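You operate a simulated robot arm through the tools that you are given. There is no shell and no other tool.

You are at the controls of a simulated robot arm. One attempt, no reset.

JOB
Null the lines on the screen, then measure the lens and save.
Fine: use the TIP and LEAN knobs on the interferometer's mount; both read 0; one measurement.
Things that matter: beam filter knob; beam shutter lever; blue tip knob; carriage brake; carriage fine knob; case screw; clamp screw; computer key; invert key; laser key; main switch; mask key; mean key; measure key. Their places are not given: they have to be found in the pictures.

The check looks at the end state, three seconds after you hand in, the way a careful person would. Anything else that was tipped, shoved, dropped, spilled or broken makes it a failure.

ROBOT AND FRAMES
A 6-joint arm with a two-finger gripper, fixed in place. Base frame: the origin is on the floor under the middle of its stand, x ahead of it, y to its left, z up. Lengths are in mm, angles in degrees, forces in N, time in s.
It reaches about 1206 mm from its shoulder. Its first joint turns from -166.0 to 166.0 degrees. Payload 2.45 kg.
The tool frame sits at the grasp point between the pads (the TCP): z along the fingers, y along the line on which they close. The tips reach 20 mm beyond it. The gripper opens to 140 mm; its body begins 168 mm behind the TCP.
Orientation is told as [roll, pitch, yaw] about the base's x, y, z axes, in that order, counted from this pose: with the fingers straight down and closing along the base's y, the tool's x points along the base's -x, its y along +y and its z along -z.

CONTROLS
- The arm moves only by the tool drive_tool. Its argument "steps" is a list that holds one entry, the list of rows, each a list of 7 numbers: the shift along the base's x, y, z in cm, then the turn, a rotation vector about the base's x, y, z in degrees, then the closure, from 0 (fully open) to 1 (shut). In form: [[[x, y, z, rx, ry, rz, hand], ...]]. A call has 1 to 20 rows; each row shifts and turns the commanded pose from where the row before left it. A row lasts 0.2 s, in which the tool goes at most 50 mm and 8.6 degrees; a call with a longer step from one row to the next is refused whole, and so is a gripper value outside its range. Where a pose cannot be reached the arm comes as near as it can. A force on the tool above 40 N (or 10 N above the force at the start of the call, whichever is more), or a blocked arm, ends the call early, and 0.2 s more pass. Each finger travels about 45 mm/s and halts on what it meets, pressing with about 35 N; the grip force reading is that of the motor and also rises with nothing between the fingers. The clock runs only during rows and for 0.2 s after the last one: add rows that do not move to give the fingers time. The reply holds the time, the measured pose of the TCP, the force on the tool along the base axes, the opening and the grip force, in the units named above and with some noise, with the torque about the TCP (base axes, N m) and any sound that the robot's microphone picked up.
- Cameras (640 x 400 px; columns grow to the right, rows downward): "scene" is fixed at [219.4, -649.7, 1708]; the picture's right is [0.97, -0.23, 0.00], its down [-0.10, -0.44, -0.89] and it looks along [0.20, 0.87, -0.45] (base axes); focal length 313 px, centre (320, 200). "wrist" rides on the gripper at [78, 11, -209] in the tool frame; the picture's right is [-0.14, 0.99, 0.00], its down [-0.92, -0.13, -0.37] and it looks along [-0.36, -0.05, 0.93] (tool axes); focal length 280 px, centre (320, 200).
- capture(camera): a new picture of that camera. The clock stands still meanwhile.
- measure_at(camera, pixels): for up to 12 pixels [column, row] of the newest picture of that camera ("zoom" is the newest enlarged one), the place [x, y, z] in the base frame of the surface seen there, good to about 3 mm. The clock stands still meanwhile.
- zoom(camera, box): a new picture of the part [left, top, right, bottom] of that camera's present view, enlarged. The clock stands still meanwhile.
- hand_in(): hands the job in; it is judged then, once.

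Open the gripper and draw the arm clear of the work before you hand the job in, unless the task says otherwise.

The tools are called after "Request:" as a command line: name --argument value ..., lists and objects as JSON in quotes. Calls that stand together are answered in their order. drive_tool: Moves the arm, as the interface text tells. Its arguments: {"type":"object","properties":{"steps":{"type":"array","items":{"type":"array","items":{"type":"array","items":{"type":"number"}}}}},"required":["steps"]} The other tools are called the same way: capture (camera) takes a picture; measure_at (camera, pixels) gives the place of the surface under pixels of a picture; zoom (camera, box) takes an enlarged picture of a part of a camera's view; hand_in () hands the job in.

At the start:

```text
time_s: 0.0
tool_pos: [472.0, 242.4, 1405.3]
ee_rot: [0.1, 0.0, 0.1]
ft_force: [-0.4, -0.2, -1.5]
ft_torque: [-0.01, -0.01, 0.01]
gripper_width: 139.9
grasp_force: 0.1
```

scene: 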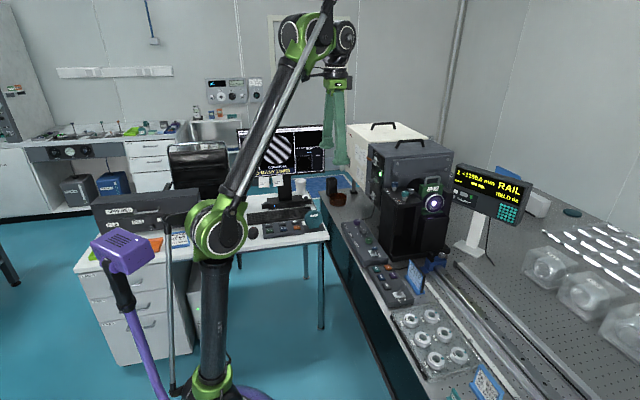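
wrist: 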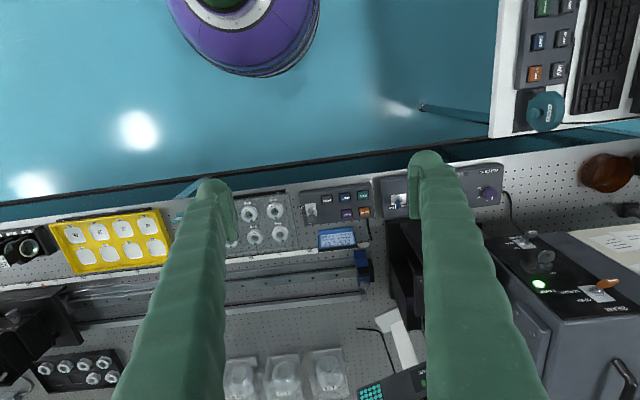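

I start by looking closely at the scene: the screen with the fringes is near (280,150), the interferometer near (410,200), and key boxes near (385,285) and (290,230).

Request:
zoom --camera "scene" --box '[230, 110, 350, 185]'

Request:
zoom --camera "scene" --box '[340, 120, 540, 245]'

Request:
zoom --camera "scene" --box '[330, 210, 480, 304]'

Request:
zoom --camera "scene" --box '[230, 165, 350, 240]'

Request:
zoom --camera "scene" --box '[370, 275, 570, 400]'

Request:
zoom --camera "wrist" --box '[160, 150, 400, 300]'

Request:
zoom --camera "wrist" --box '[380, 150, 640, 320]'

Request:
zoom --camera "wrist" --box '[480, 0, 640, 140]'

```text
5.33 times, centred on (290, 148) of scene
```

zoom: 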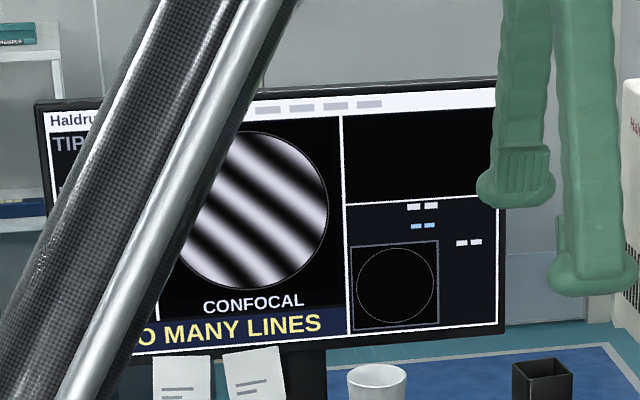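

```text
3.20 times, centred on (440, 182) of scene
```

zoom: 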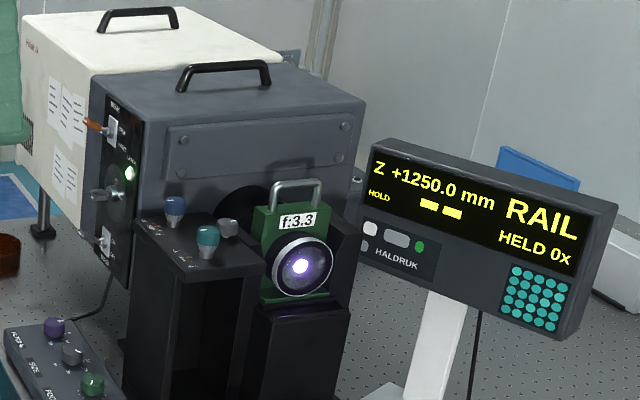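

```text
4.26 times, centred on (405, 257) of scene
```

zoom: 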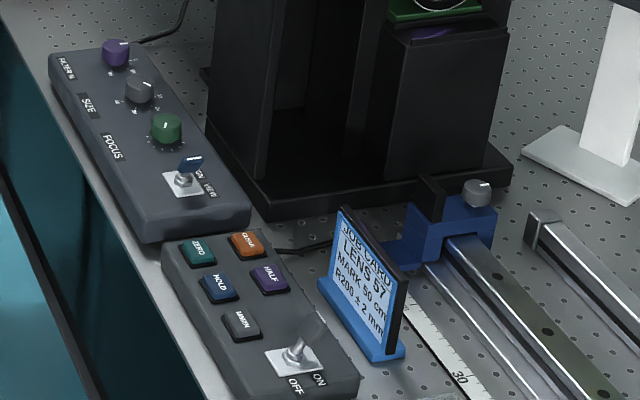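

```text
5.33 times, centred on (290, 202) of scene
```

zoom: 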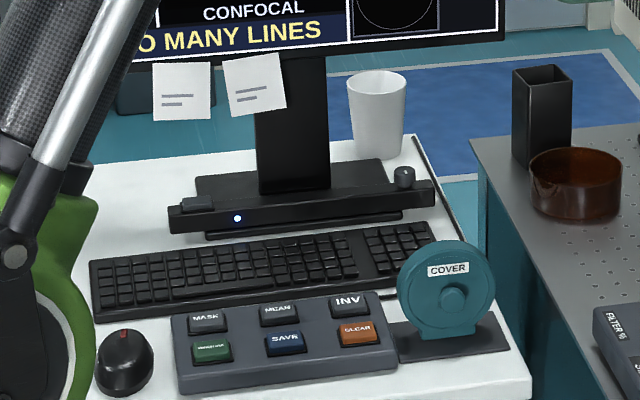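

```text
3.20 times, centred on (470, 338) of scene
```

zoom: 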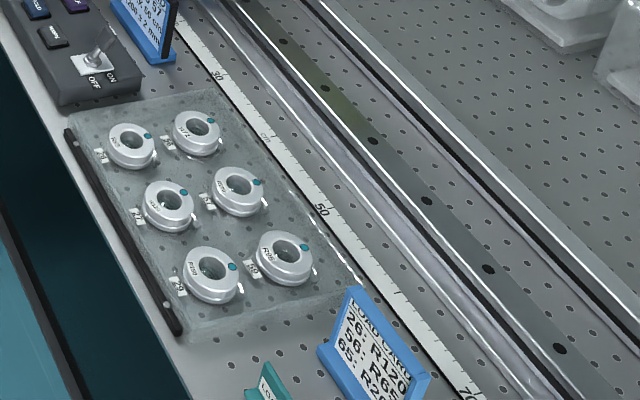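

```text
2.67 times, centred on (280, 225) of wrist
```

zoom: 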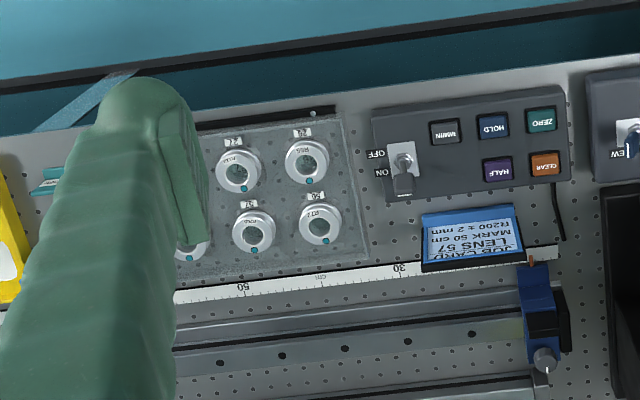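

```text
2.35 times, centred on (510, 235) of wrist
```

zoom: 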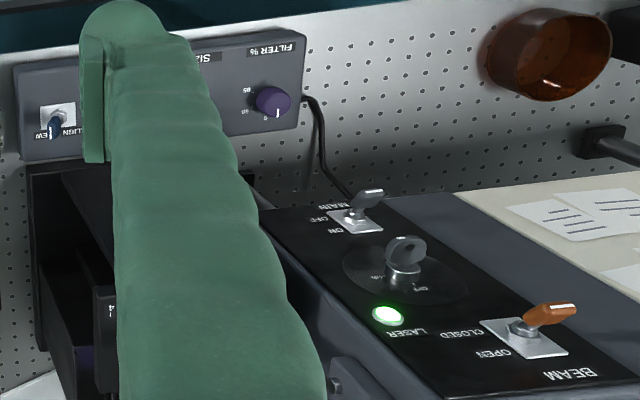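

```text
2.86 times, centred on (560, 70) of wrist
```

zoom: 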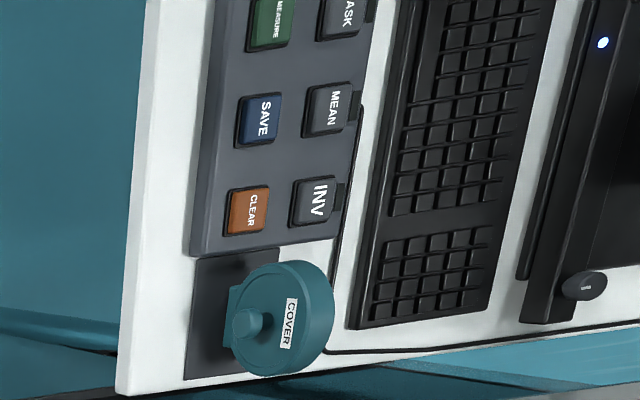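

The screen shows "TOO MANY LINES" and is partly hidden by the arm. I zoom on further parts and measure the places of the mount knobs, keys and screen.

Request:
measure_at --camera "scene" --pixels '[[394, 183], [405, 194], [411, 190], [433, 203], [268, 230], [283, 228], [297, 226], [270, 224], [283, 222], [296, 219], [297, 150], [314, 180]]'

Request:
zoom --camera "scene" --box '[375, 170, 455, 220]'

Request:
zoom --camera "wrist" --box '[0, 190, 220, 400]'

Request:
zoom --camera "scene" --box '[440, 140, 640, 265]'

Request:
zoom --camera "scene" --box '[440, 275, 640, 400]'

Request:
zoom --camera "scene" --box '[60, 160, 260, 285]'

Request:
zoom --camera "scene" --box '[0, 60, 240, 210]'

```text
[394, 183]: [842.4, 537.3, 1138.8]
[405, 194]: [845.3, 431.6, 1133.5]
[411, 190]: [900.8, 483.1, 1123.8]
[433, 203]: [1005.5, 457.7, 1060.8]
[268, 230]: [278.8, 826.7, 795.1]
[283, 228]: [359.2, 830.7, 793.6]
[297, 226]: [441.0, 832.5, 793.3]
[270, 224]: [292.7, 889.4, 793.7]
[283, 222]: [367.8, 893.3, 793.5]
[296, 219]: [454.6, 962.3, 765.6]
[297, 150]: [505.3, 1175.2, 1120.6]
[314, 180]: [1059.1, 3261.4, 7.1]
```

```text
8.00 times, centred on (415, 195) of scene
```

zoom: 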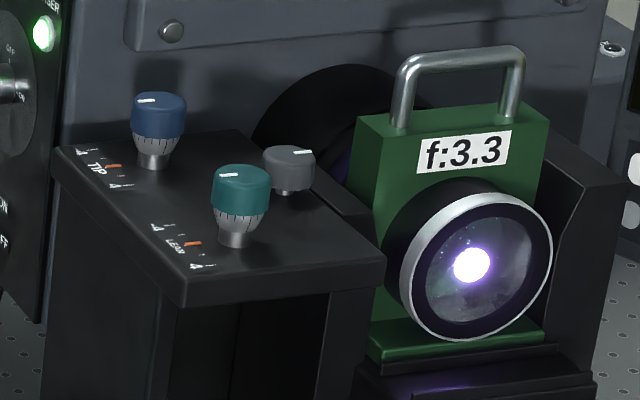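

```text
1.90 times, centred on (110, 295) of wrist
```

zoom: 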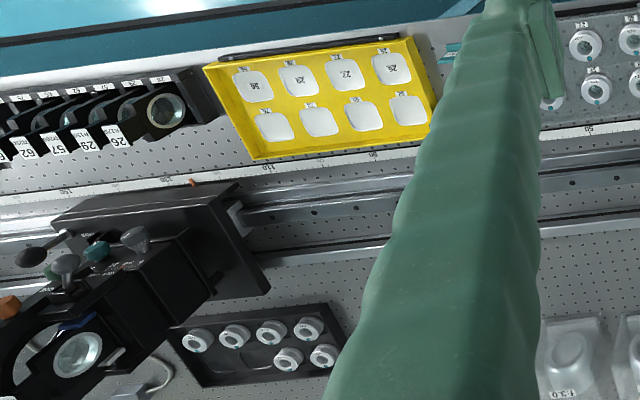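

```text
3.20 times, centred on (540, 202) of scene
```

zoom: 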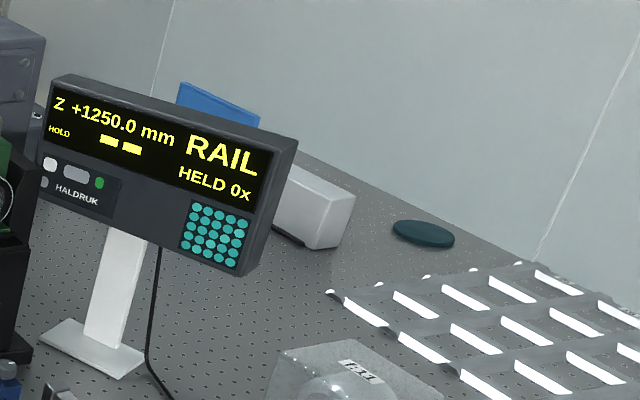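

```text
3.20 times, centred on (540, 338) of scene
```

zoom: 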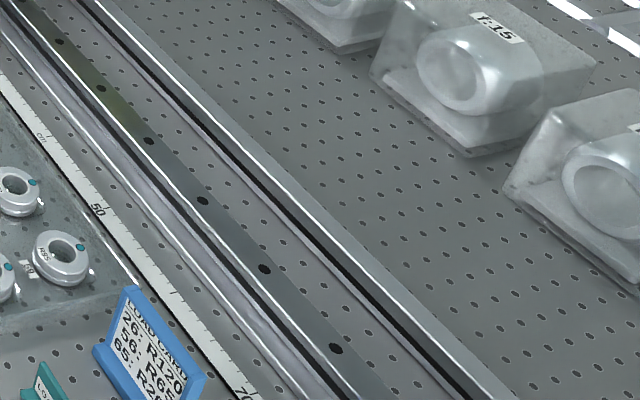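

```text
3.20 times, centred on (160, 222) of scene
```

zoom: 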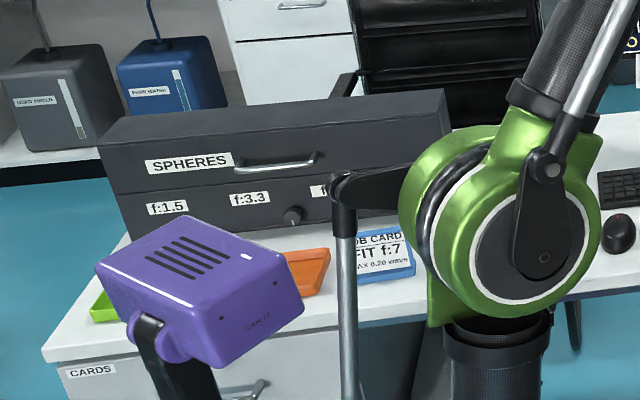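

```text
2.67 times, centred on (120, 135) of scene
```

zoom: 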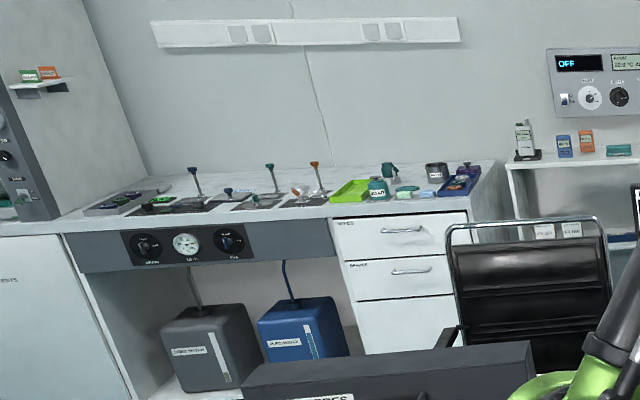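

I measure the laser housing, handles, filter module and nearby surfaces to know the free space round the mount knobs.

Request:
measure_at --camera "scene" --pixels '[[410, 142], [370, 158], [450, 150], [376, 122], [385, 195], [397, 205], [422, 204], [432, 178], [445, 190], [345, 130], [372, 180], [382, 190]]'

Request:
measure_at --camera "scene" --pixels '[[220, 235], [240, 150], [300, 60], [342, 40], [290, 120], [260, 128], [326, 128], [300, 172], [375, 165], [370, 200], [400, 160], [430, 165]]'

Request:
measure_at --camera "wrist" --pixels '[[540, 255], [600, 285], [541, 285], [521, 240], [488, 193], [545, 105], [360, 210], [320, 15], [30, 320], [60, 325], [50, 310], [100, 320]]'

```text
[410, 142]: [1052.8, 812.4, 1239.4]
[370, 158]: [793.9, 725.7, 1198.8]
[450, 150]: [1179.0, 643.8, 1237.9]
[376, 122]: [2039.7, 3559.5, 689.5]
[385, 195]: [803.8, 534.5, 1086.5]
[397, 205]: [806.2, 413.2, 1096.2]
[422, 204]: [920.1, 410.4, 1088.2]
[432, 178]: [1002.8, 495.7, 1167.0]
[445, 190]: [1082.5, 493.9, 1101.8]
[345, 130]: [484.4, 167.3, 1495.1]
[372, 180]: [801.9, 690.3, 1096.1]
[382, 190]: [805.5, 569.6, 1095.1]
```

```text
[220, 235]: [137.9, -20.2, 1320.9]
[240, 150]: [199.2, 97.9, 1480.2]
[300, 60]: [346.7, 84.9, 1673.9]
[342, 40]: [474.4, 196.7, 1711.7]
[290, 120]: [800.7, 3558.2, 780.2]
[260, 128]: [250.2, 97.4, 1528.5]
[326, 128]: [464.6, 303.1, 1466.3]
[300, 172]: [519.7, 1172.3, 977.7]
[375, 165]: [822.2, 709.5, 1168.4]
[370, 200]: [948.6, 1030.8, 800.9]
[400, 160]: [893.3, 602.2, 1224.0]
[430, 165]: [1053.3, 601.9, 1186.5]
```

```text
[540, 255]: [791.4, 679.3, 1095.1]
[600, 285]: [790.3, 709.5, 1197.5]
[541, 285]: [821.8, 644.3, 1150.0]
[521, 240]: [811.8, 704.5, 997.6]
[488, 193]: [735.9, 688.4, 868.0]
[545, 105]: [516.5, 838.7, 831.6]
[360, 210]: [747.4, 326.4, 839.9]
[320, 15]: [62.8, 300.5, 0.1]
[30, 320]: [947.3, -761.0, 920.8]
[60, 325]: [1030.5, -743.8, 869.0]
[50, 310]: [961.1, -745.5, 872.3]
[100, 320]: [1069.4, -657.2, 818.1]
```

The mount plate is at z≈1092 with TIP (842,537,1139) and LEAN (845,432,1133); the housing top is at 1238. I move the arm above the mount, staying high, and see whether the screen comes clear.

Request:
drive_tool --steps '[[[3.0, 2.0, 0, 0, 0, 0, 0], [3.0, 2.0, -0.5, 0, 0, 0, 0], [3.0, 2.0, -0.8, 0, 0, 0, 0], [3.0, 2.0, -0.8, 0, 0, 0, 0], [3.0, 2.0, -0.8, 0, 0, 0, 0], [3.0, 2.0, -0.8, 0, 0, 0, 0], [3.0, 2.0, -0.8, 0, 0, 0, 0], [3.0, 2.0, -0.8, 0, 0, 0, 0], [3.0, 2.0, -0.8, 0, 0, 0, 0], [3.0, 2.0, -0.8, 0, 0, 0, 0], [3.0, 2.0, -0.8, 0, 0, 0, 0], [3.0, 2.0, -0.8, 0, 0, 0, 0], [0, 0, 0, 0, 0, 0, 0]]]'

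Request:
capture --camera "scene"

Request:
capture --camera "wrist"

```text
time_s: 2.8
tool_pos: [720.7, 408.7, 1256.1]
ee_rot: [0.1, 0.1, 0.1]
ft_force: [-0.5, -0.4, -0.6]
ft_torque: [0.04, 0.0, 0.01]
gripper_width: 140.0
grasp_force: 0.0
out of reach, approached as far as the arm can: row 3, 4, 5, 6, 7, 8, 9, 10, 11, 12
```

```text
taken
```

scene: 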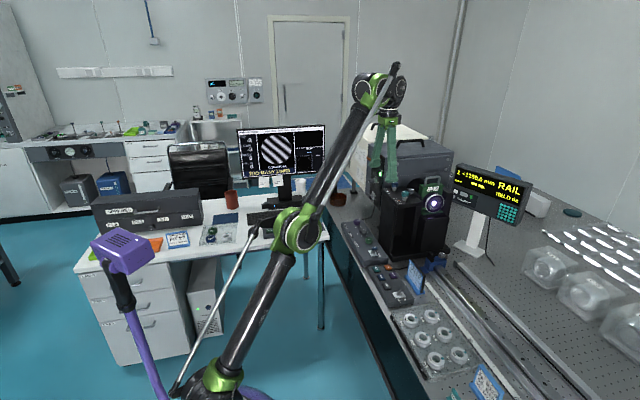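

```text
taken
```

wrist: 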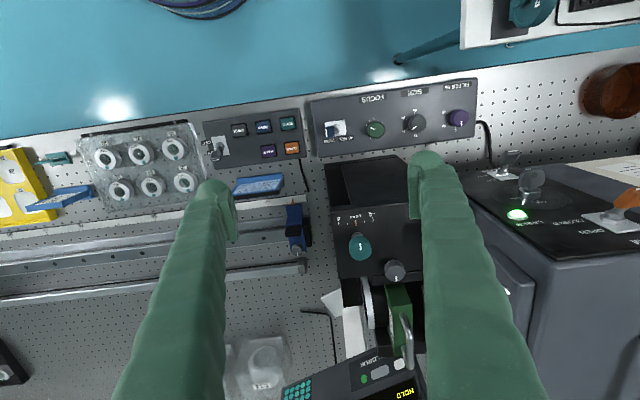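

The screen is now free in the scene picture at (280,152), but straight-down fingers cannot reach the knobs, so a tilt will be needed. I read the screen and look at the knobs in the wrist view at (360,247), (395,270).

Request:
zoom --camera "scene" --box '[234, 122, 330, 182]'

Request:
zoom --camera "wrist" --box '[320, 150, 440, 225]'

Request:
zoom --camera "wrist" --box '[310, 190, 470, 290]'

Request:
zoom --camera "wrist" --box '[440, 80, 640, 240]'

Request:
zoom --camera "scene" --box '[340, 120, 500, 220]'

```text
6.67 times, centred on (282, 152) of scene
```

zoom: 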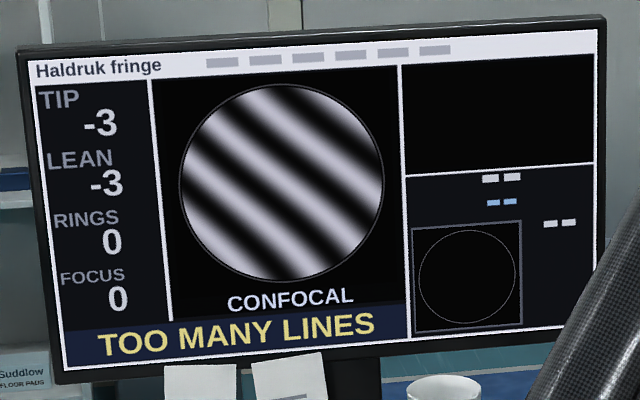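

```text
5.33 times, centred on (380, 188) of wrist
```

zoom: 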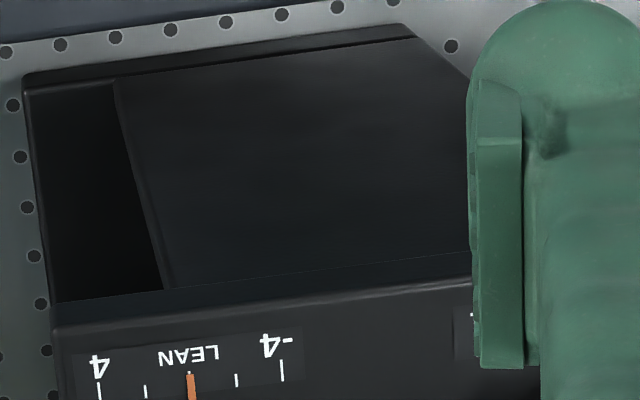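

```text
4.00 times, centred on (390, 240) of wrist
```

zoom: 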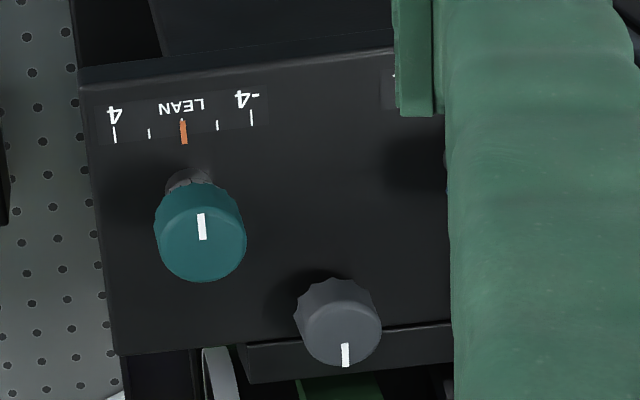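

```text
2.50 times, centred on (540, 160) of wrist
```

zoom: 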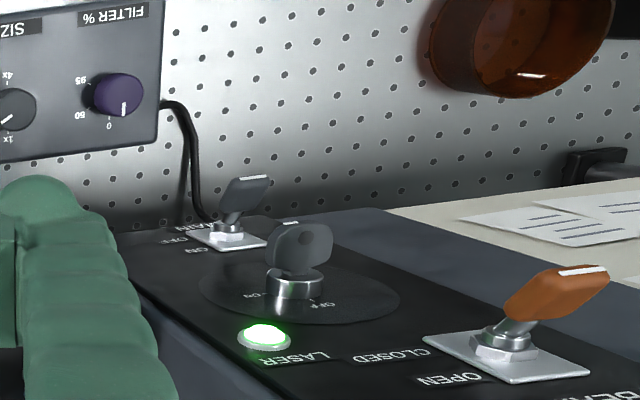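

```text
4.00 times, centred on (420, 170) of scene
```

zoom: 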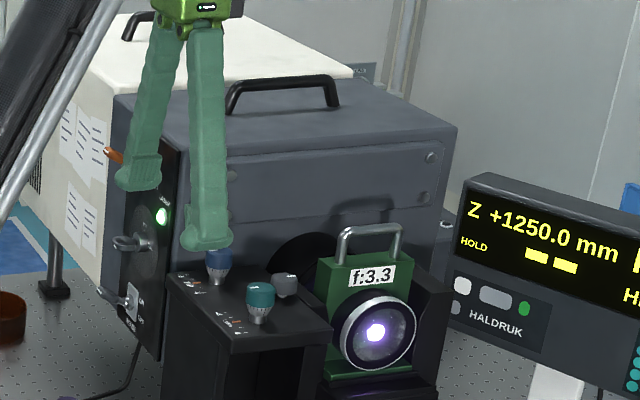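

Screen reads TIP −3, LEAN −3, RINGS 0, FOCUS 0, "TOO MANY LINES". I tilt and yaw the hand (yaw 60°, tilt 35° forward) while still high, and partly close it, so the knobs come into reach.

Request:
drive_tool --steps '[[[0, 0, 0, 0, 0, 7.5, 0], [0, 0, 0, 0, 0, 7.5, 0.1], [0, 0, 0, 0, 0, 7.5, 0.2], [0, 0, 0, 0, 0, 7.5, 0.3], [0, 0, 0, 0, 0, 7.5, 0.4], [0, 0, 0, 0, 0, 7.5, 0.5], [0, 0, 0, 0, 0, 7.5, 0.6], [0, 0, 0, 0, 0, 7.5, 0.6], [0, 0, 0, 6.06, -3.5, 0, 0.6], [0, 0, 0, 6.06, -3.5, 0, 0.6], [0, 0, 0, 6.06, -3.5, 0, 0.6], [0, 0, 0, 6.06, -3.5, 0, 0.6], [0, 0, 0, 6.06, -3.5, 0, 0.6], [0, 0, 0, 0, 0, 0, 0.6], [0, 0, 0, 0, 0, 0, 0.6]]]'

Request:
capture --camera "scene"

Request:
capture --camera "wrist"

```text
time_s: 6.0
tool_pos: [718.8, 410.2, 1257.2]
ee_rot: [0.0, -35.1, 60.0]
ft_force: [-1.2, -0.2, 0.4]
ft_torque: [0.01, -0.03, 0.02]
gripper_width: 56.0
grasp_force: 0.0
```

```text
taken
```

scene: 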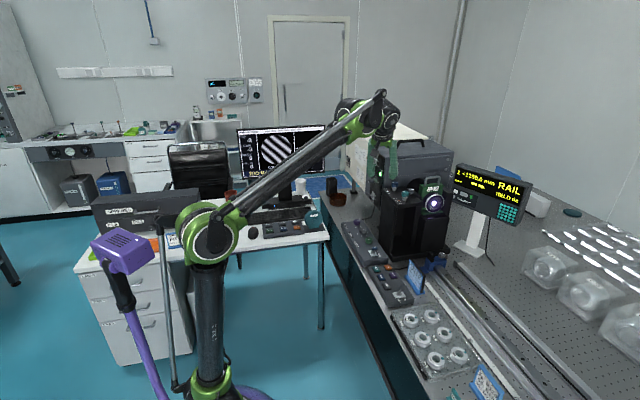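

```text
taken
```

wrist: 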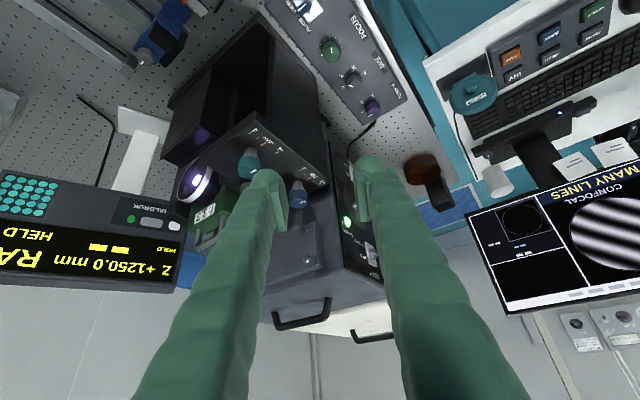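

The hand is at yaw 60, tilt 35 and the wrist picture shows the blue knob at (298,193) and teal at (249,165), both outside the fingers' line. I measure both knobs finely from here.

Request:
zoom --camera "wrist" --box '[200, 110, 360, 210]'

Request:
measure_at --camera "wrist" --pixels '[[249, 155], [249, 165], [255, 172], [297, 184], [298, 193], [300, 201], [290, 180], [278, 180]]'

Request:
zoom --camera "scene" --box '[360, 140, 456, 200]'

```text
4.00 times, centred on (280, 160) of wrist
```

zoom: 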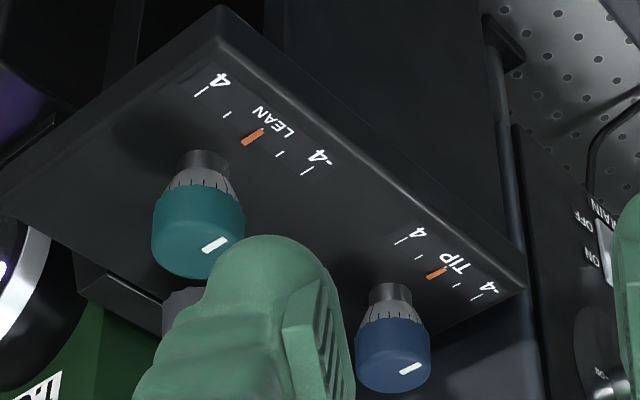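

```text
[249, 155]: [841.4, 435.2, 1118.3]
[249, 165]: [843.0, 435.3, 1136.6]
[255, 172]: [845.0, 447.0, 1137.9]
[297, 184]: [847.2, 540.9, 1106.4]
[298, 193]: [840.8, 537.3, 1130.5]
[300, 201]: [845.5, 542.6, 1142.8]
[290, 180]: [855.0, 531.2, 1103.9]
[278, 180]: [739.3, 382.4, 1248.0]
```

```text
6.67 times, centred on (408, 170) of scene
```

zoom: 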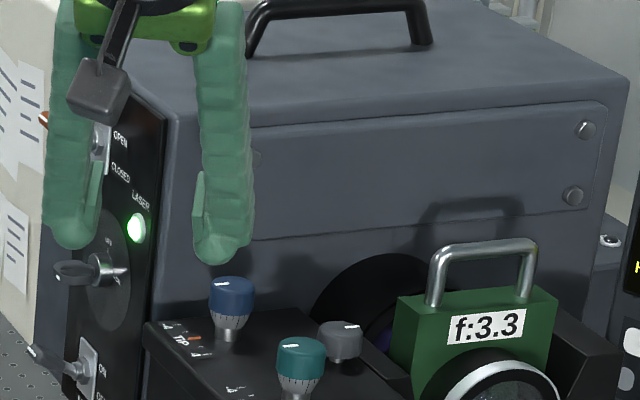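

I measure several points on the tops of the blue and teal knobs in the enlarged picture to get the axes.

Request:
measure_at --camera "zoom" --pixels '[[232, 283], [213, 287], [250, 287], [232, 297], [301, 344], [280, 348], [322, 347], [301, 356], [340, 325], [232, 310], [301, 372], [190, 330]]'

Request:
zoom --camera "wrist" --box '[200, 120, 360, 220]'

Request:
measure_at --camera "zoom" --pixels '[[370, 335], [430, 330], [395, 345], [400, 320], [360, 318], [215, 205], [195, 232], [165, 210], [240, 195], [200, 200]]'

```text
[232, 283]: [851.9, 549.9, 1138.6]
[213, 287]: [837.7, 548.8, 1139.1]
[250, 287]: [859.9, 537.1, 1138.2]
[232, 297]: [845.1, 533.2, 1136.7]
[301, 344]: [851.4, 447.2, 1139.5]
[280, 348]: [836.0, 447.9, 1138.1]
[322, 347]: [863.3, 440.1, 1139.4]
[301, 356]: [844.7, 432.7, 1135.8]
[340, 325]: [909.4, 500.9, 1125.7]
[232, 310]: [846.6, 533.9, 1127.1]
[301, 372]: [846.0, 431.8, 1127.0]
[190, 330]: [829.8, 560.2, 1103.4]
```

```text
4.00 times, centred on (280, 170) of wrist
```

zoom: 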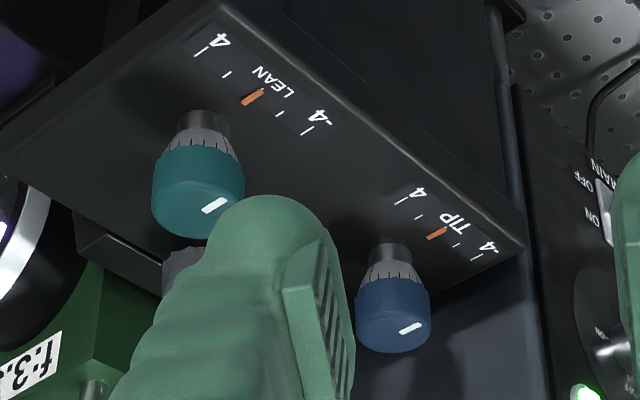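

```text
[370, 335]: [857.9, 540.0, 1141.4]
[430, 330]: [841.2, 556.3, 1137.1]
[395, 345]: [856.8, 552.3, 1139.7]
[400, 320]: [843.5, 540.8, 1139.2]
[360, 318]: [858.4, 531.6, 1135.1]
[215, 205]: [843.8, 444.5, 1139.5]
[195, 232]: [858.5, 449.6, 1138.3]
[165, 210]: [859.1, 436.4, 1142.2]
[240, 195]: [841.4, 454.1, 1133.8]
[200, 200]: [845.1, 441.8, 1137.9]
```

Knob axes come out at blue ≈(850,545), teal ≈(850,445), cap tops z≈1139. I move to a pre-grasp point 100 mm back from the blue knob along the tool axis with the opening at about 52 mm.

Request:
drive_tool --steps '[[[2.55, 2.12, -1.08, 0, 0, 0, 0.63], [2.55, 2.12, -1.08, 0, 0, 0, 0.63], [2.55, 2.12, -1.08, 0, 0, 0, 0.63], [2.57, 2.12, -1.08, 0, 0, 0, 0.63], [0, 0, 0, 0, 0, 0, 0.63]]]'

Request:
capture --camera "wrist"

Request:
capture --camera "scene"

```text
time_s: 7.2
tool_pos: [823.7, 494.8, 1214.6]
ee_rot: [0.0, -34.9, 60.0]
ft_force: [-0.8, 0.7, 0.1]
ft_torque: [0.01, 0.01, 0.02]
gripper_width: 51.8
grasp_force: 0.2
```

```text
taken
```

wrist: 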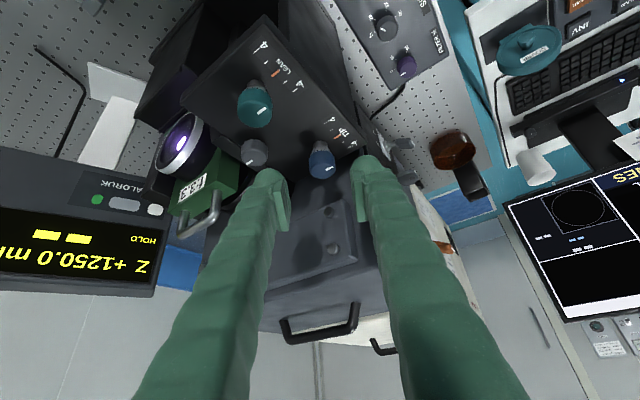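

```text
taken
```

scene: 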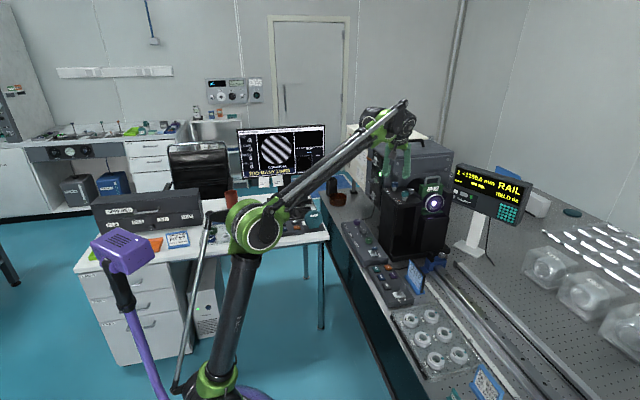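

The blue knob at (322,160) lies between the two finger tips. I enlarge it to check its axis and the clearance before going in.

Request:
zoom --camera "wrist" --box '[250, 100, 410, 200]'

Request:
measure_at --camera "zoom" --pixels '[[245, 250], [280, 245], [325, 255], [285, 285], [285, 262], [250, 275], [315, 280], [20, 205], [300, 180], [360, 150]]'

```text
4.00 times, centred on (330, 150) of wrist
```

zoom: 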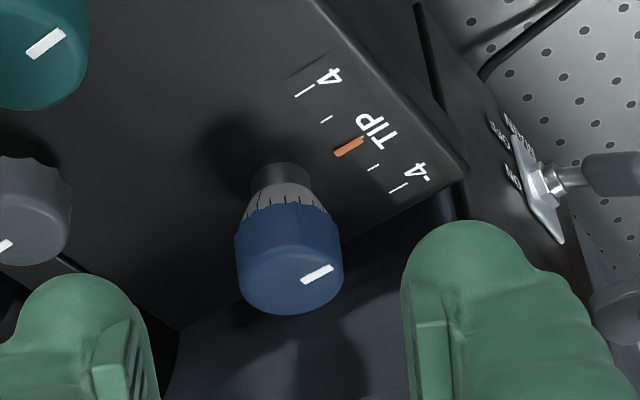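

```text
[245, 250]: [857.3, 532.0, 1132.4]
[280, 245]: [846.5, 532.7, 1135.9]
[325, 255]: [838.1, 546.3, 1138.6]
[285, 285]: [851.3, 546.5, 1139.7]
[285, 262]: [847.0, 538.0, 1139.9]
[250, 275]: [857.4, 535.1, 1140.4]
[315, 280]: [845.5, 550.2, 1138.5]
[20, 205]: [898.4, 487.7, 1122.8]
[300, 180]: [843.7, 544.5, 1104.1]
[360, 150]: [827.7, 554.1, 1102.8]
```

The axis is confirmed at about (850,545). I advance along the tool axis to bring the pads round the cap, TCP at z≈1132.

Request:
drive_tool --steps '[[[0.53, 1.0, -1.65, 0, 0, 0, 0.63], [0.53, 1.0, -1.65, 0, 0, 0, 0.63], [0.53, 1.0, -1.65, 0, 0, 0, 0.63], [0.53, 1.0, -1.65, 0, 0, 0, 0.63], [0.53, 1.0, -1.65, 0, 0, 0, 0.63], [0, 0, 0, 0, 0, 0, 0.63]]]'

Request:
capture --camera "wrist"

Request:
zoom --camera "scene" --box '[360, 140, 456, 200]'

```text
time_s: 8.6
tool_pos: [849.0, 544.4, 1132.9]
ee_rot: [0.0, -34.9, 60.0]
ft_force: [-0.5, -1.1, -0.1]
ft_torque: [0.01, 0.02, -0.02]
gripper_width: 51.8
grasp_force: 0.1
```

```text
taken
```

wrist: 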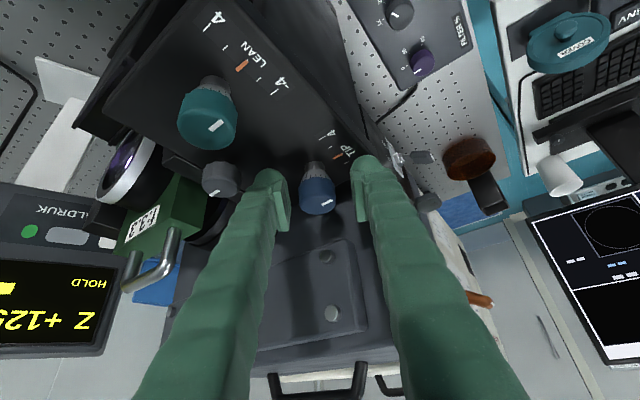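

```text
6.67 times, centred on (408, 170) of scene
```

zoom: 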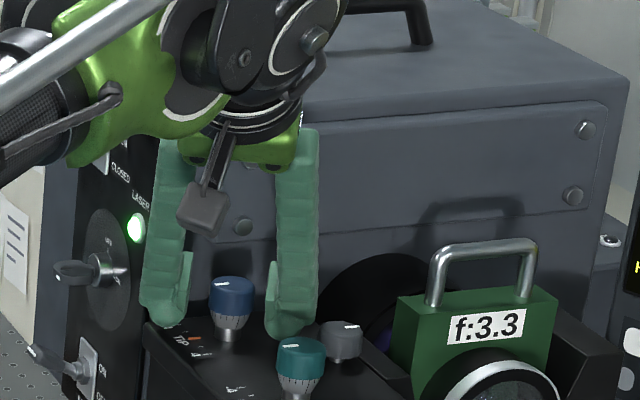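

The fingers straddle the blue cap symmetrically. I close onto the knob and check the grip before turning.

Request:
drive_tool --steps '[[[0, 0, 0, 0, 0, 0, 0.72], [0, 0, 0, 0, 0, 0, 0.8], [0, 0, 0, 0, 0, 0, 0.85], [0, 0, 0, 0, 0, 0, 0.85]]]'

Request:
zoom --camera "scene" --box '[234, 122, 330, 182]'

Request:
capture --camera "wrist"

```text
time_s: 9.6
tool_pos: [849.6, 543.7, 1133.2]
ee_rot: [0.0, -35.0, 60.0]
ft_force: [23.2, -10.7, 8.1]
ft_torque: [-0.1, -0.19, -0.14]
gripper_width: 28.9
grasp_force: 35.8
```

```text
6.67 times, centred on (282, 152) of scene
```

zoom: 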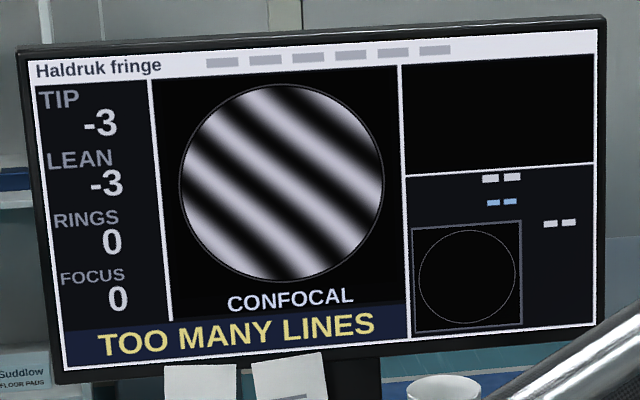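

```text
taken
```

wrist: 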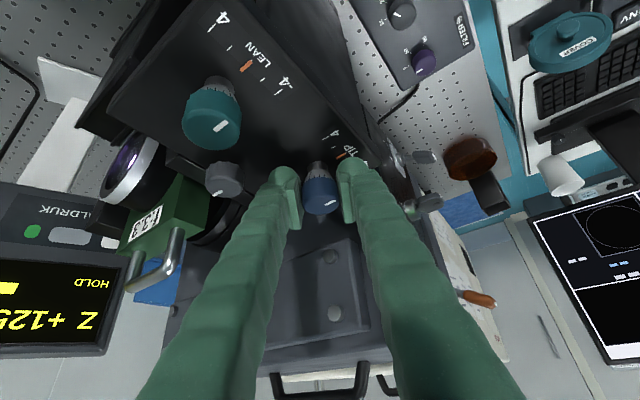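

The grip holds at 28.9 mm with 35.8 N, but the side force (23,−11) says the knob sits a little towards +x. I shift about 1 mm along the closing axis to balance it.

Request:
drive_tool --steps '[[[0.1, -0.06, 0, 0, 0, 0, 0.85], [0, 0, 0, 0, 0, 0, 0.85]]]'

```text
time_s: 10.2
tool_pos: [848.9, 543.5, 1133.3]
ee_rot: [0.0, -35.0, 60.0]
ft_force: [20.6, -12.3, 6.4]
ft_torque: [-0.07, -0.27, -0.1]
gripper_width: 28.8
grasp_force: 44.6
```

The force eased only slightly; I shift another 2 mm the same way and read again.

Request:
drive_tool --steps '[[[0.1, -0.06, 0, 0, 0, 0, 0.85], [0.1, -0.06, 0, 0, 0, 0, 0.85], [0, 0, 0, 0, 0, 0, 0.85]]]'

```text
time_s: 11.0
tool_pos: [849.4, 542.2, 1133.5]
ee_rot: [0.1, -35.1, 60.0]
ft_force: [16.3, -0.9, 19.7]
ft_torque: [0.16, -0.07, -0.08]
gripper_width: 28.6
grasp_force: 45.0
```

The balance is odd (force now partly in z), so I release a little to re-centre: open to 0.72 and read the free force and position.

Request:
drive_tool --steps '[[[0, 0, 0, 0, 0, 0, 0.72], [0, 0, 0, 0, 0, 0, 0.72]]]'

Request:
zoom --camera "wrist" --box '[250, 130, 410, 230]'

```text
time_s: 11.6
tool_pos: [849.3, 542.2, 1132.4]
ee_rot: [0.0, -35.0, 60.0]
ft_force: [-0.1, -0.6, 0.2]
ft_torque: [0.03, -0.01, -0.01]
gripper_width: 39.3
grasp_force: 0.0
```

```text
4.00 times, centred on (330, 180) of wrist
```

zoom: 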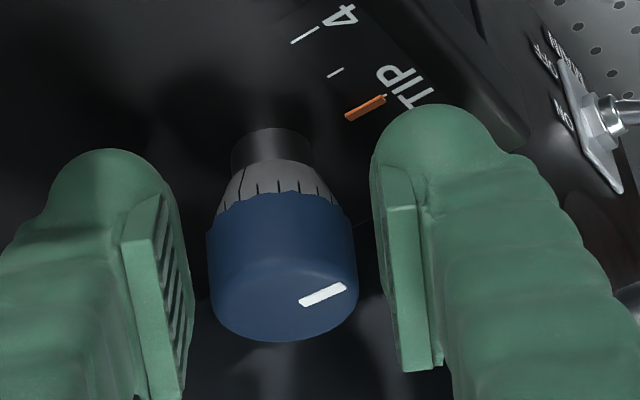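

I read the pose again without moving, to average out the noise.

Request:
drive_tool --steps '[[[0, 0, 0, 0, 0, 0, 0.72]]]'

Request:
measure_at --camera "zoom" --pixels '[[225, 290], [345, 285], [282, 320], [282, 270], [225, 250], [345, 245], [250, 310], [320, 310], [183, 260], [395, 280]]'

```text
time_s: 12.0
tool_pos: [849.0, 542.3, 1132.0]
ee_rot: [0.1, -35.1, 60.1]
ft_force: [-0.3, -0.3, 0.0]
ft_torque: [0.0, 0.01, 0.02]
gripper_width: 39.4
grasp_force: 0.0
```

```text
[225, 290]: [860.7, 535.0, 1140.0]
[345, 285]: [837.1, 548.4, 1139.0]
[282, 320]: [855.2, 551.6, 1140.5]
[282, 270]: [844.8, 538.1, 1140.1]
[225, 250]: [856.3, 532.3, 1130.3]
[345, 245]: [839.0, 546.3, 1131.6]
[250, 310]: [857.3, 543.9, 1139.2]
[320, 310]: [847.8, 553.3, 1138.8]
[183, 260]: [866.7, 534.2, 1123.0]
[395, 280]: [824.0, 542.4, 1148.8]
```

The tool is now centred across the knob and about 1.3 mm short along the forward direction. I correct that and close again.

Request:
drive_tool --steps '[[[0.07, 0.11, 0, 0, 0, 0, 0.72], [0, 0, 0, 0, 0, 0, 0.78], [0, 0, 0, 0, 0, 0, 0.82], [0, 0, 0, 0, 0, 0, 0.82]]]'

```text
time_s: 13.0
tool_pos: [849.4, 543.4, 1131.8]
ee_rot: [0.0, -35.1, 60.1]
ft_force: [-7.4, 0.8, -4.7]
ft_torque: [0.04, 0.13, 0.03]
gripper_width: 28.9
grasp_force: 36.0
```

Balanced now (about 9 N). I turn the knob a first +10° about the vertical and read the screen.

Request:
drive_tool --steps '[[[0, 0, 0, 0, 0, 5, 0.82], [0, 0, 0, 0, 0, 5, 0.82], [0, 0, 0, 0, 0, 0, 0.82]]]'

Request:
zoom --camera "scene" --box '[234, 122, 330, 182]'

Request:
zoom --camera "wrist" --box '[250, 130, 410, 230]'

```text
time_s: 13.8
tool_pos: [850.8, 543.7, 1134.0]
ee_rot: [0.0, -35.0, 69.9]
ft_force: [-4.0, 4.0, 4.2]
ft_torque: [0.11, 0.15, 0.02]
gripper_width: 28.8
grasp_force: 45.1
```

```text
6.67 times, centred on (282, 152) of scene
```

zoom: 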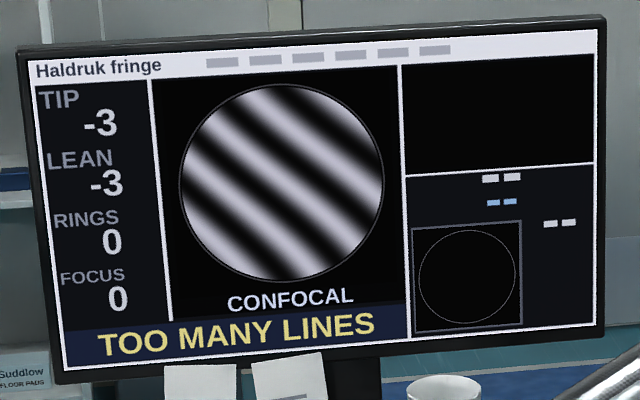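

```text
4.00 times, centred on (330, 180) of wrist
```

zoom: 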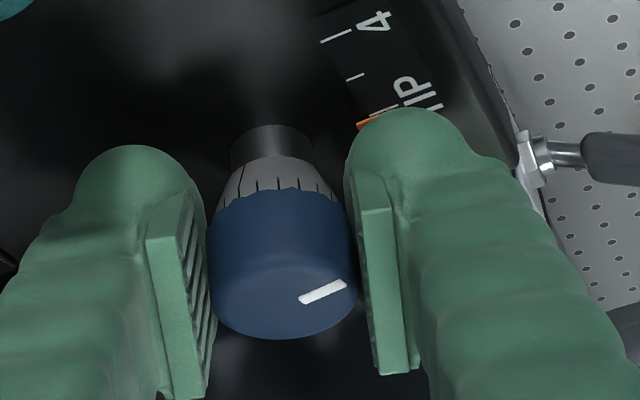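

The white mark turned with the fingers, so the grip holds; the orange pointer moved slightly below its 0 tick, the screen still reads −3. I turn 15° more to get the sense and rate.

Request:
drive_tool --steps '[[[0, 0, 0, 0, 0, 5, 0.82], [0, 0, 0, 0, 0, 5, 0.82], [0, 0, 0, 0, 0, 5, 0.82], [0, 0, 0, 0, 0, 0, 0.82]]]'

Request:
zoom --camera "scene" --box '[234, 122, 330, 182]'

Request:
zoom --camera "wrist" --box '[250, 130, 410, 230]'

```text
time_s: 14.8
tool_pos: [850.8, 544.0, 1131.9]
ee_rot: [-0.1, -35.1, 85.0]
ft_force: [18.0, 13.1, 23.2]
ft_torque: [0.36, -0.21, -0.1]
gripper_width: 28.6
grasp_force: 44.8
```

```text
6.67 times, centred on (282, 152) of scene
```

zoom: 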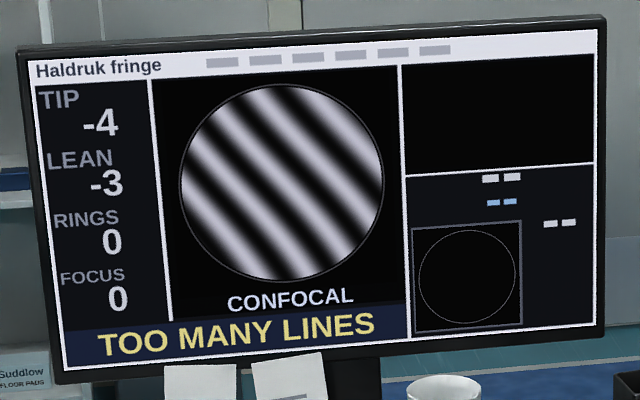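

```text
4.00 times, centred on (330, 180) of wrist
```

zoom: 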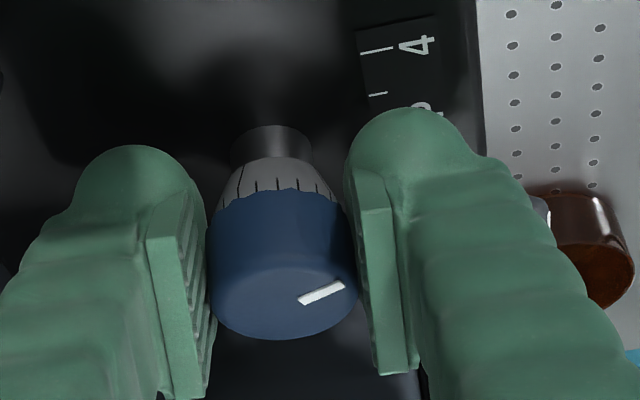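

+25° took TIP from −3 to −4, so the knob has to go the other way. I turn back −45° (yaw 85→40), slowly, and read the screen.

Request:
drive_tool --steps '[[[0, 0, 0, 0, 0, -5, 0.82], [0, 0, 0, 0, 0, -5, 0.82], [0, 0, 0, 0, 0, -5, 0.82], [0, 0, 0, 0, 0, -5, 0.82], [0, 0, 0, 0, 0, -5, 0.82], [0, 0, 0, 0, 0, -5, 0.82], [0, 0, 0, 0, 0, -5, 0.82], [0, 0, 0, 0, 0, -5, 0.82], [0, 0, 0, 0, 0, -5, 0.82], [0, 0, 0, 0, 0, 0, 0.82]]]'

Request:
zoom --camera "scene" --box '[234, 122, 330, 182]'

Request:
zoom --camera "wrist" --box '[250, 130, 410, 230]'

```text
time_s: 17.0
tool_pos: [848.3, 544.1, 1132.1]
ee_rot: [0.0, -35.0, 40.1]
ft_force: [-17.1, 16.6, 5.3]
ft_torque: [0.31, 0.09, 0.1]
gripper_width: 28.5
grasp_force: 44.8
```

```text
6.67 times, centred on (282, 152) of scene
```

zoom: 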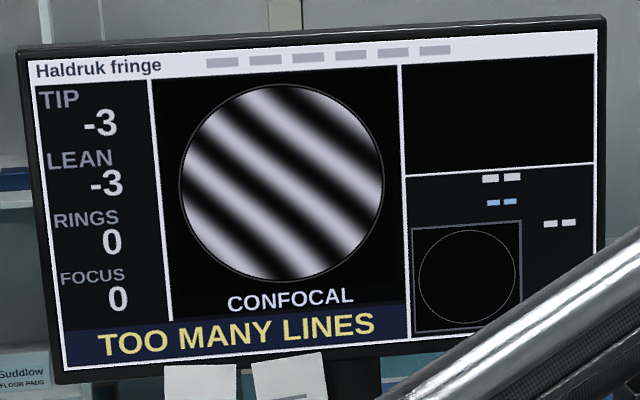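

```text
4.00 times, centred on (330, 180) of wrist
```

zoom: 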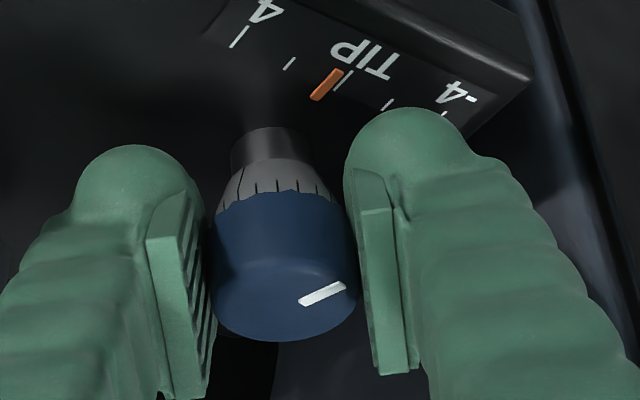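

TIP pointer is now ~+0.5 on its small scale after −20° net; rate looks like roughly 45° per unit. Side force suggests the knob axis lies slightly +y, so I nudge 0.7 mm and continue turning −40° to yaw 0.

Request:
drive_tool --steps '[[[0.02, 0.07, 0, 0, 0, 0, 0.82], [0, 0, 0, 0, 0, -5, 0.82], [0, 0, 0, 0, 0, -5, 0.82], [0, 0, 0, 0, 0, -5, 0.82], [0, 0, 0, 0, 0, -5, 0.82], [0, 0, 0, 0, 0, -5, 0.82], [0, 0, 0, 0, 0, -5, 0.82], [0, 0, 0, 0, 0, -5, 0.82], [0, 0, 0, 0, 0, -5, 0.82], [0, 0, 0, 0, 0, 0, 0.82]]]'

Request:
zoom --camera "scene" --box '[234, 122, 330, 182]'

Request:
capture --camera "wrist"

Request:
zoom --camera "wrist" --box '[250, 130, 410, 230]'

```text
time_s: 17.8
tool_pos: [848.3, 545.4, 1132.0]
ee_rot: [0.2, -34.9, 31.3]
ft_force: [-19.7, 12.8, 1.1]
ft_torque: [0.32, 0.22, 0.07]
gripper_width: 28.7
grasp_force: 45.0
stopped in row 3: the force on the tool passed its limit at 42 N (the readings are from after the stop); the commanded pose is now the measured one
```

```text
6.67 times, centred on (282, 152) of scene
```

zoom: 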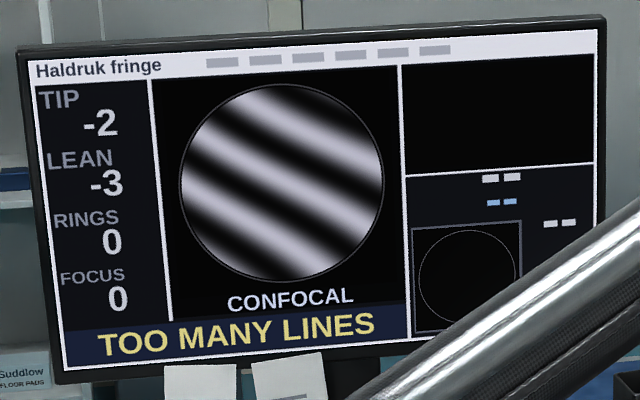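

```text
taken
```

wrist: 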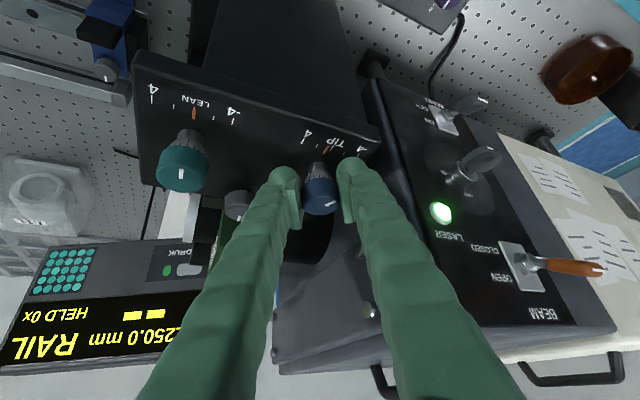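

```text
4.00 times, centred on (330, 180) of wrist
```

zoom: 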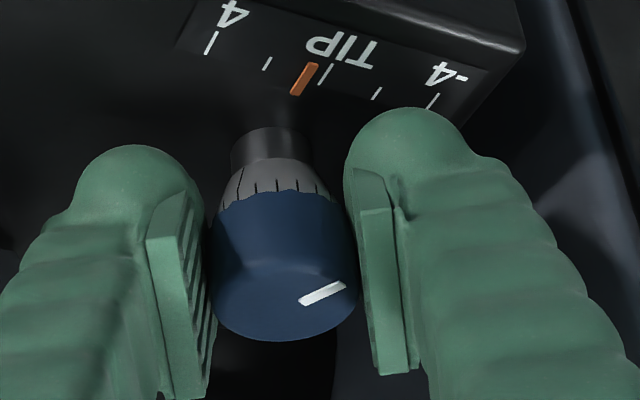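

TIP is now −2 at yaw 31, and the call stopped at 42 N from off-centre squeeze. I release, read the free pose and re-measure the knob edges for better centring.

Request:
drive_tool --steps '[[[0, 0, 0, 0, 0, 0, 0.72], [0, 0, 0, 0, 0, 0, 0.72], [0, 0, 0, 0, 0, 0, 0.72]]]'

Request:
zoom --camera "wrist" --box '[280, 155, 360, 205]'

Request:
zoom --camera "scene" --box '[234, 122, 330, 182]'

```text
time_s: 18.6
tool_pos: [850.1, 542.8, 1130.8]
ee_rot: [0.2, -34.8, 31.3]
ft_force: [0.2, -0.9, 0.7]
ft_torque: [0.04, 0.01, 0.02]
gripper_width: 39.1
grasp_force: 0.1
```

```text
8.00 times, centred on (320, 180) of wrist
```

zoom: 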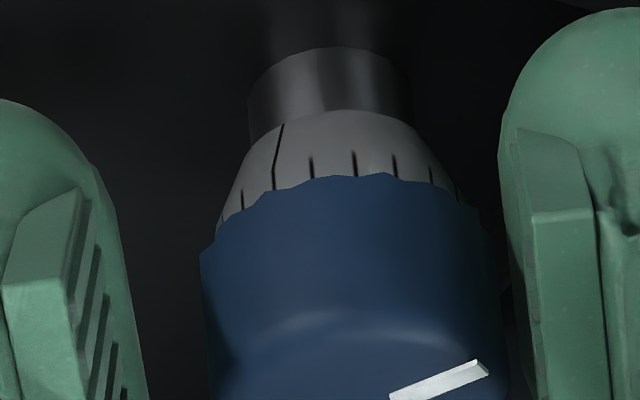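

```text
6.67 times, centred on (282, 152) of scene
```

zoom: 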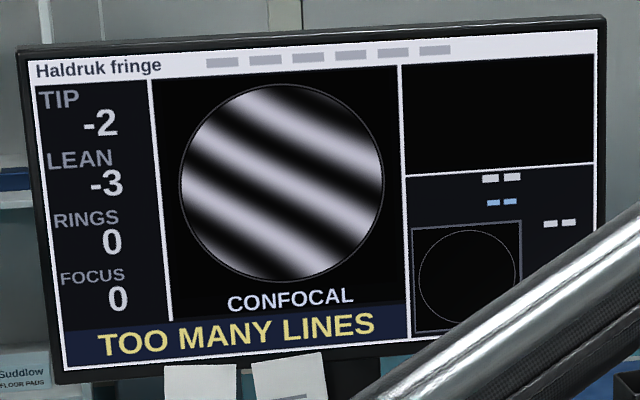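

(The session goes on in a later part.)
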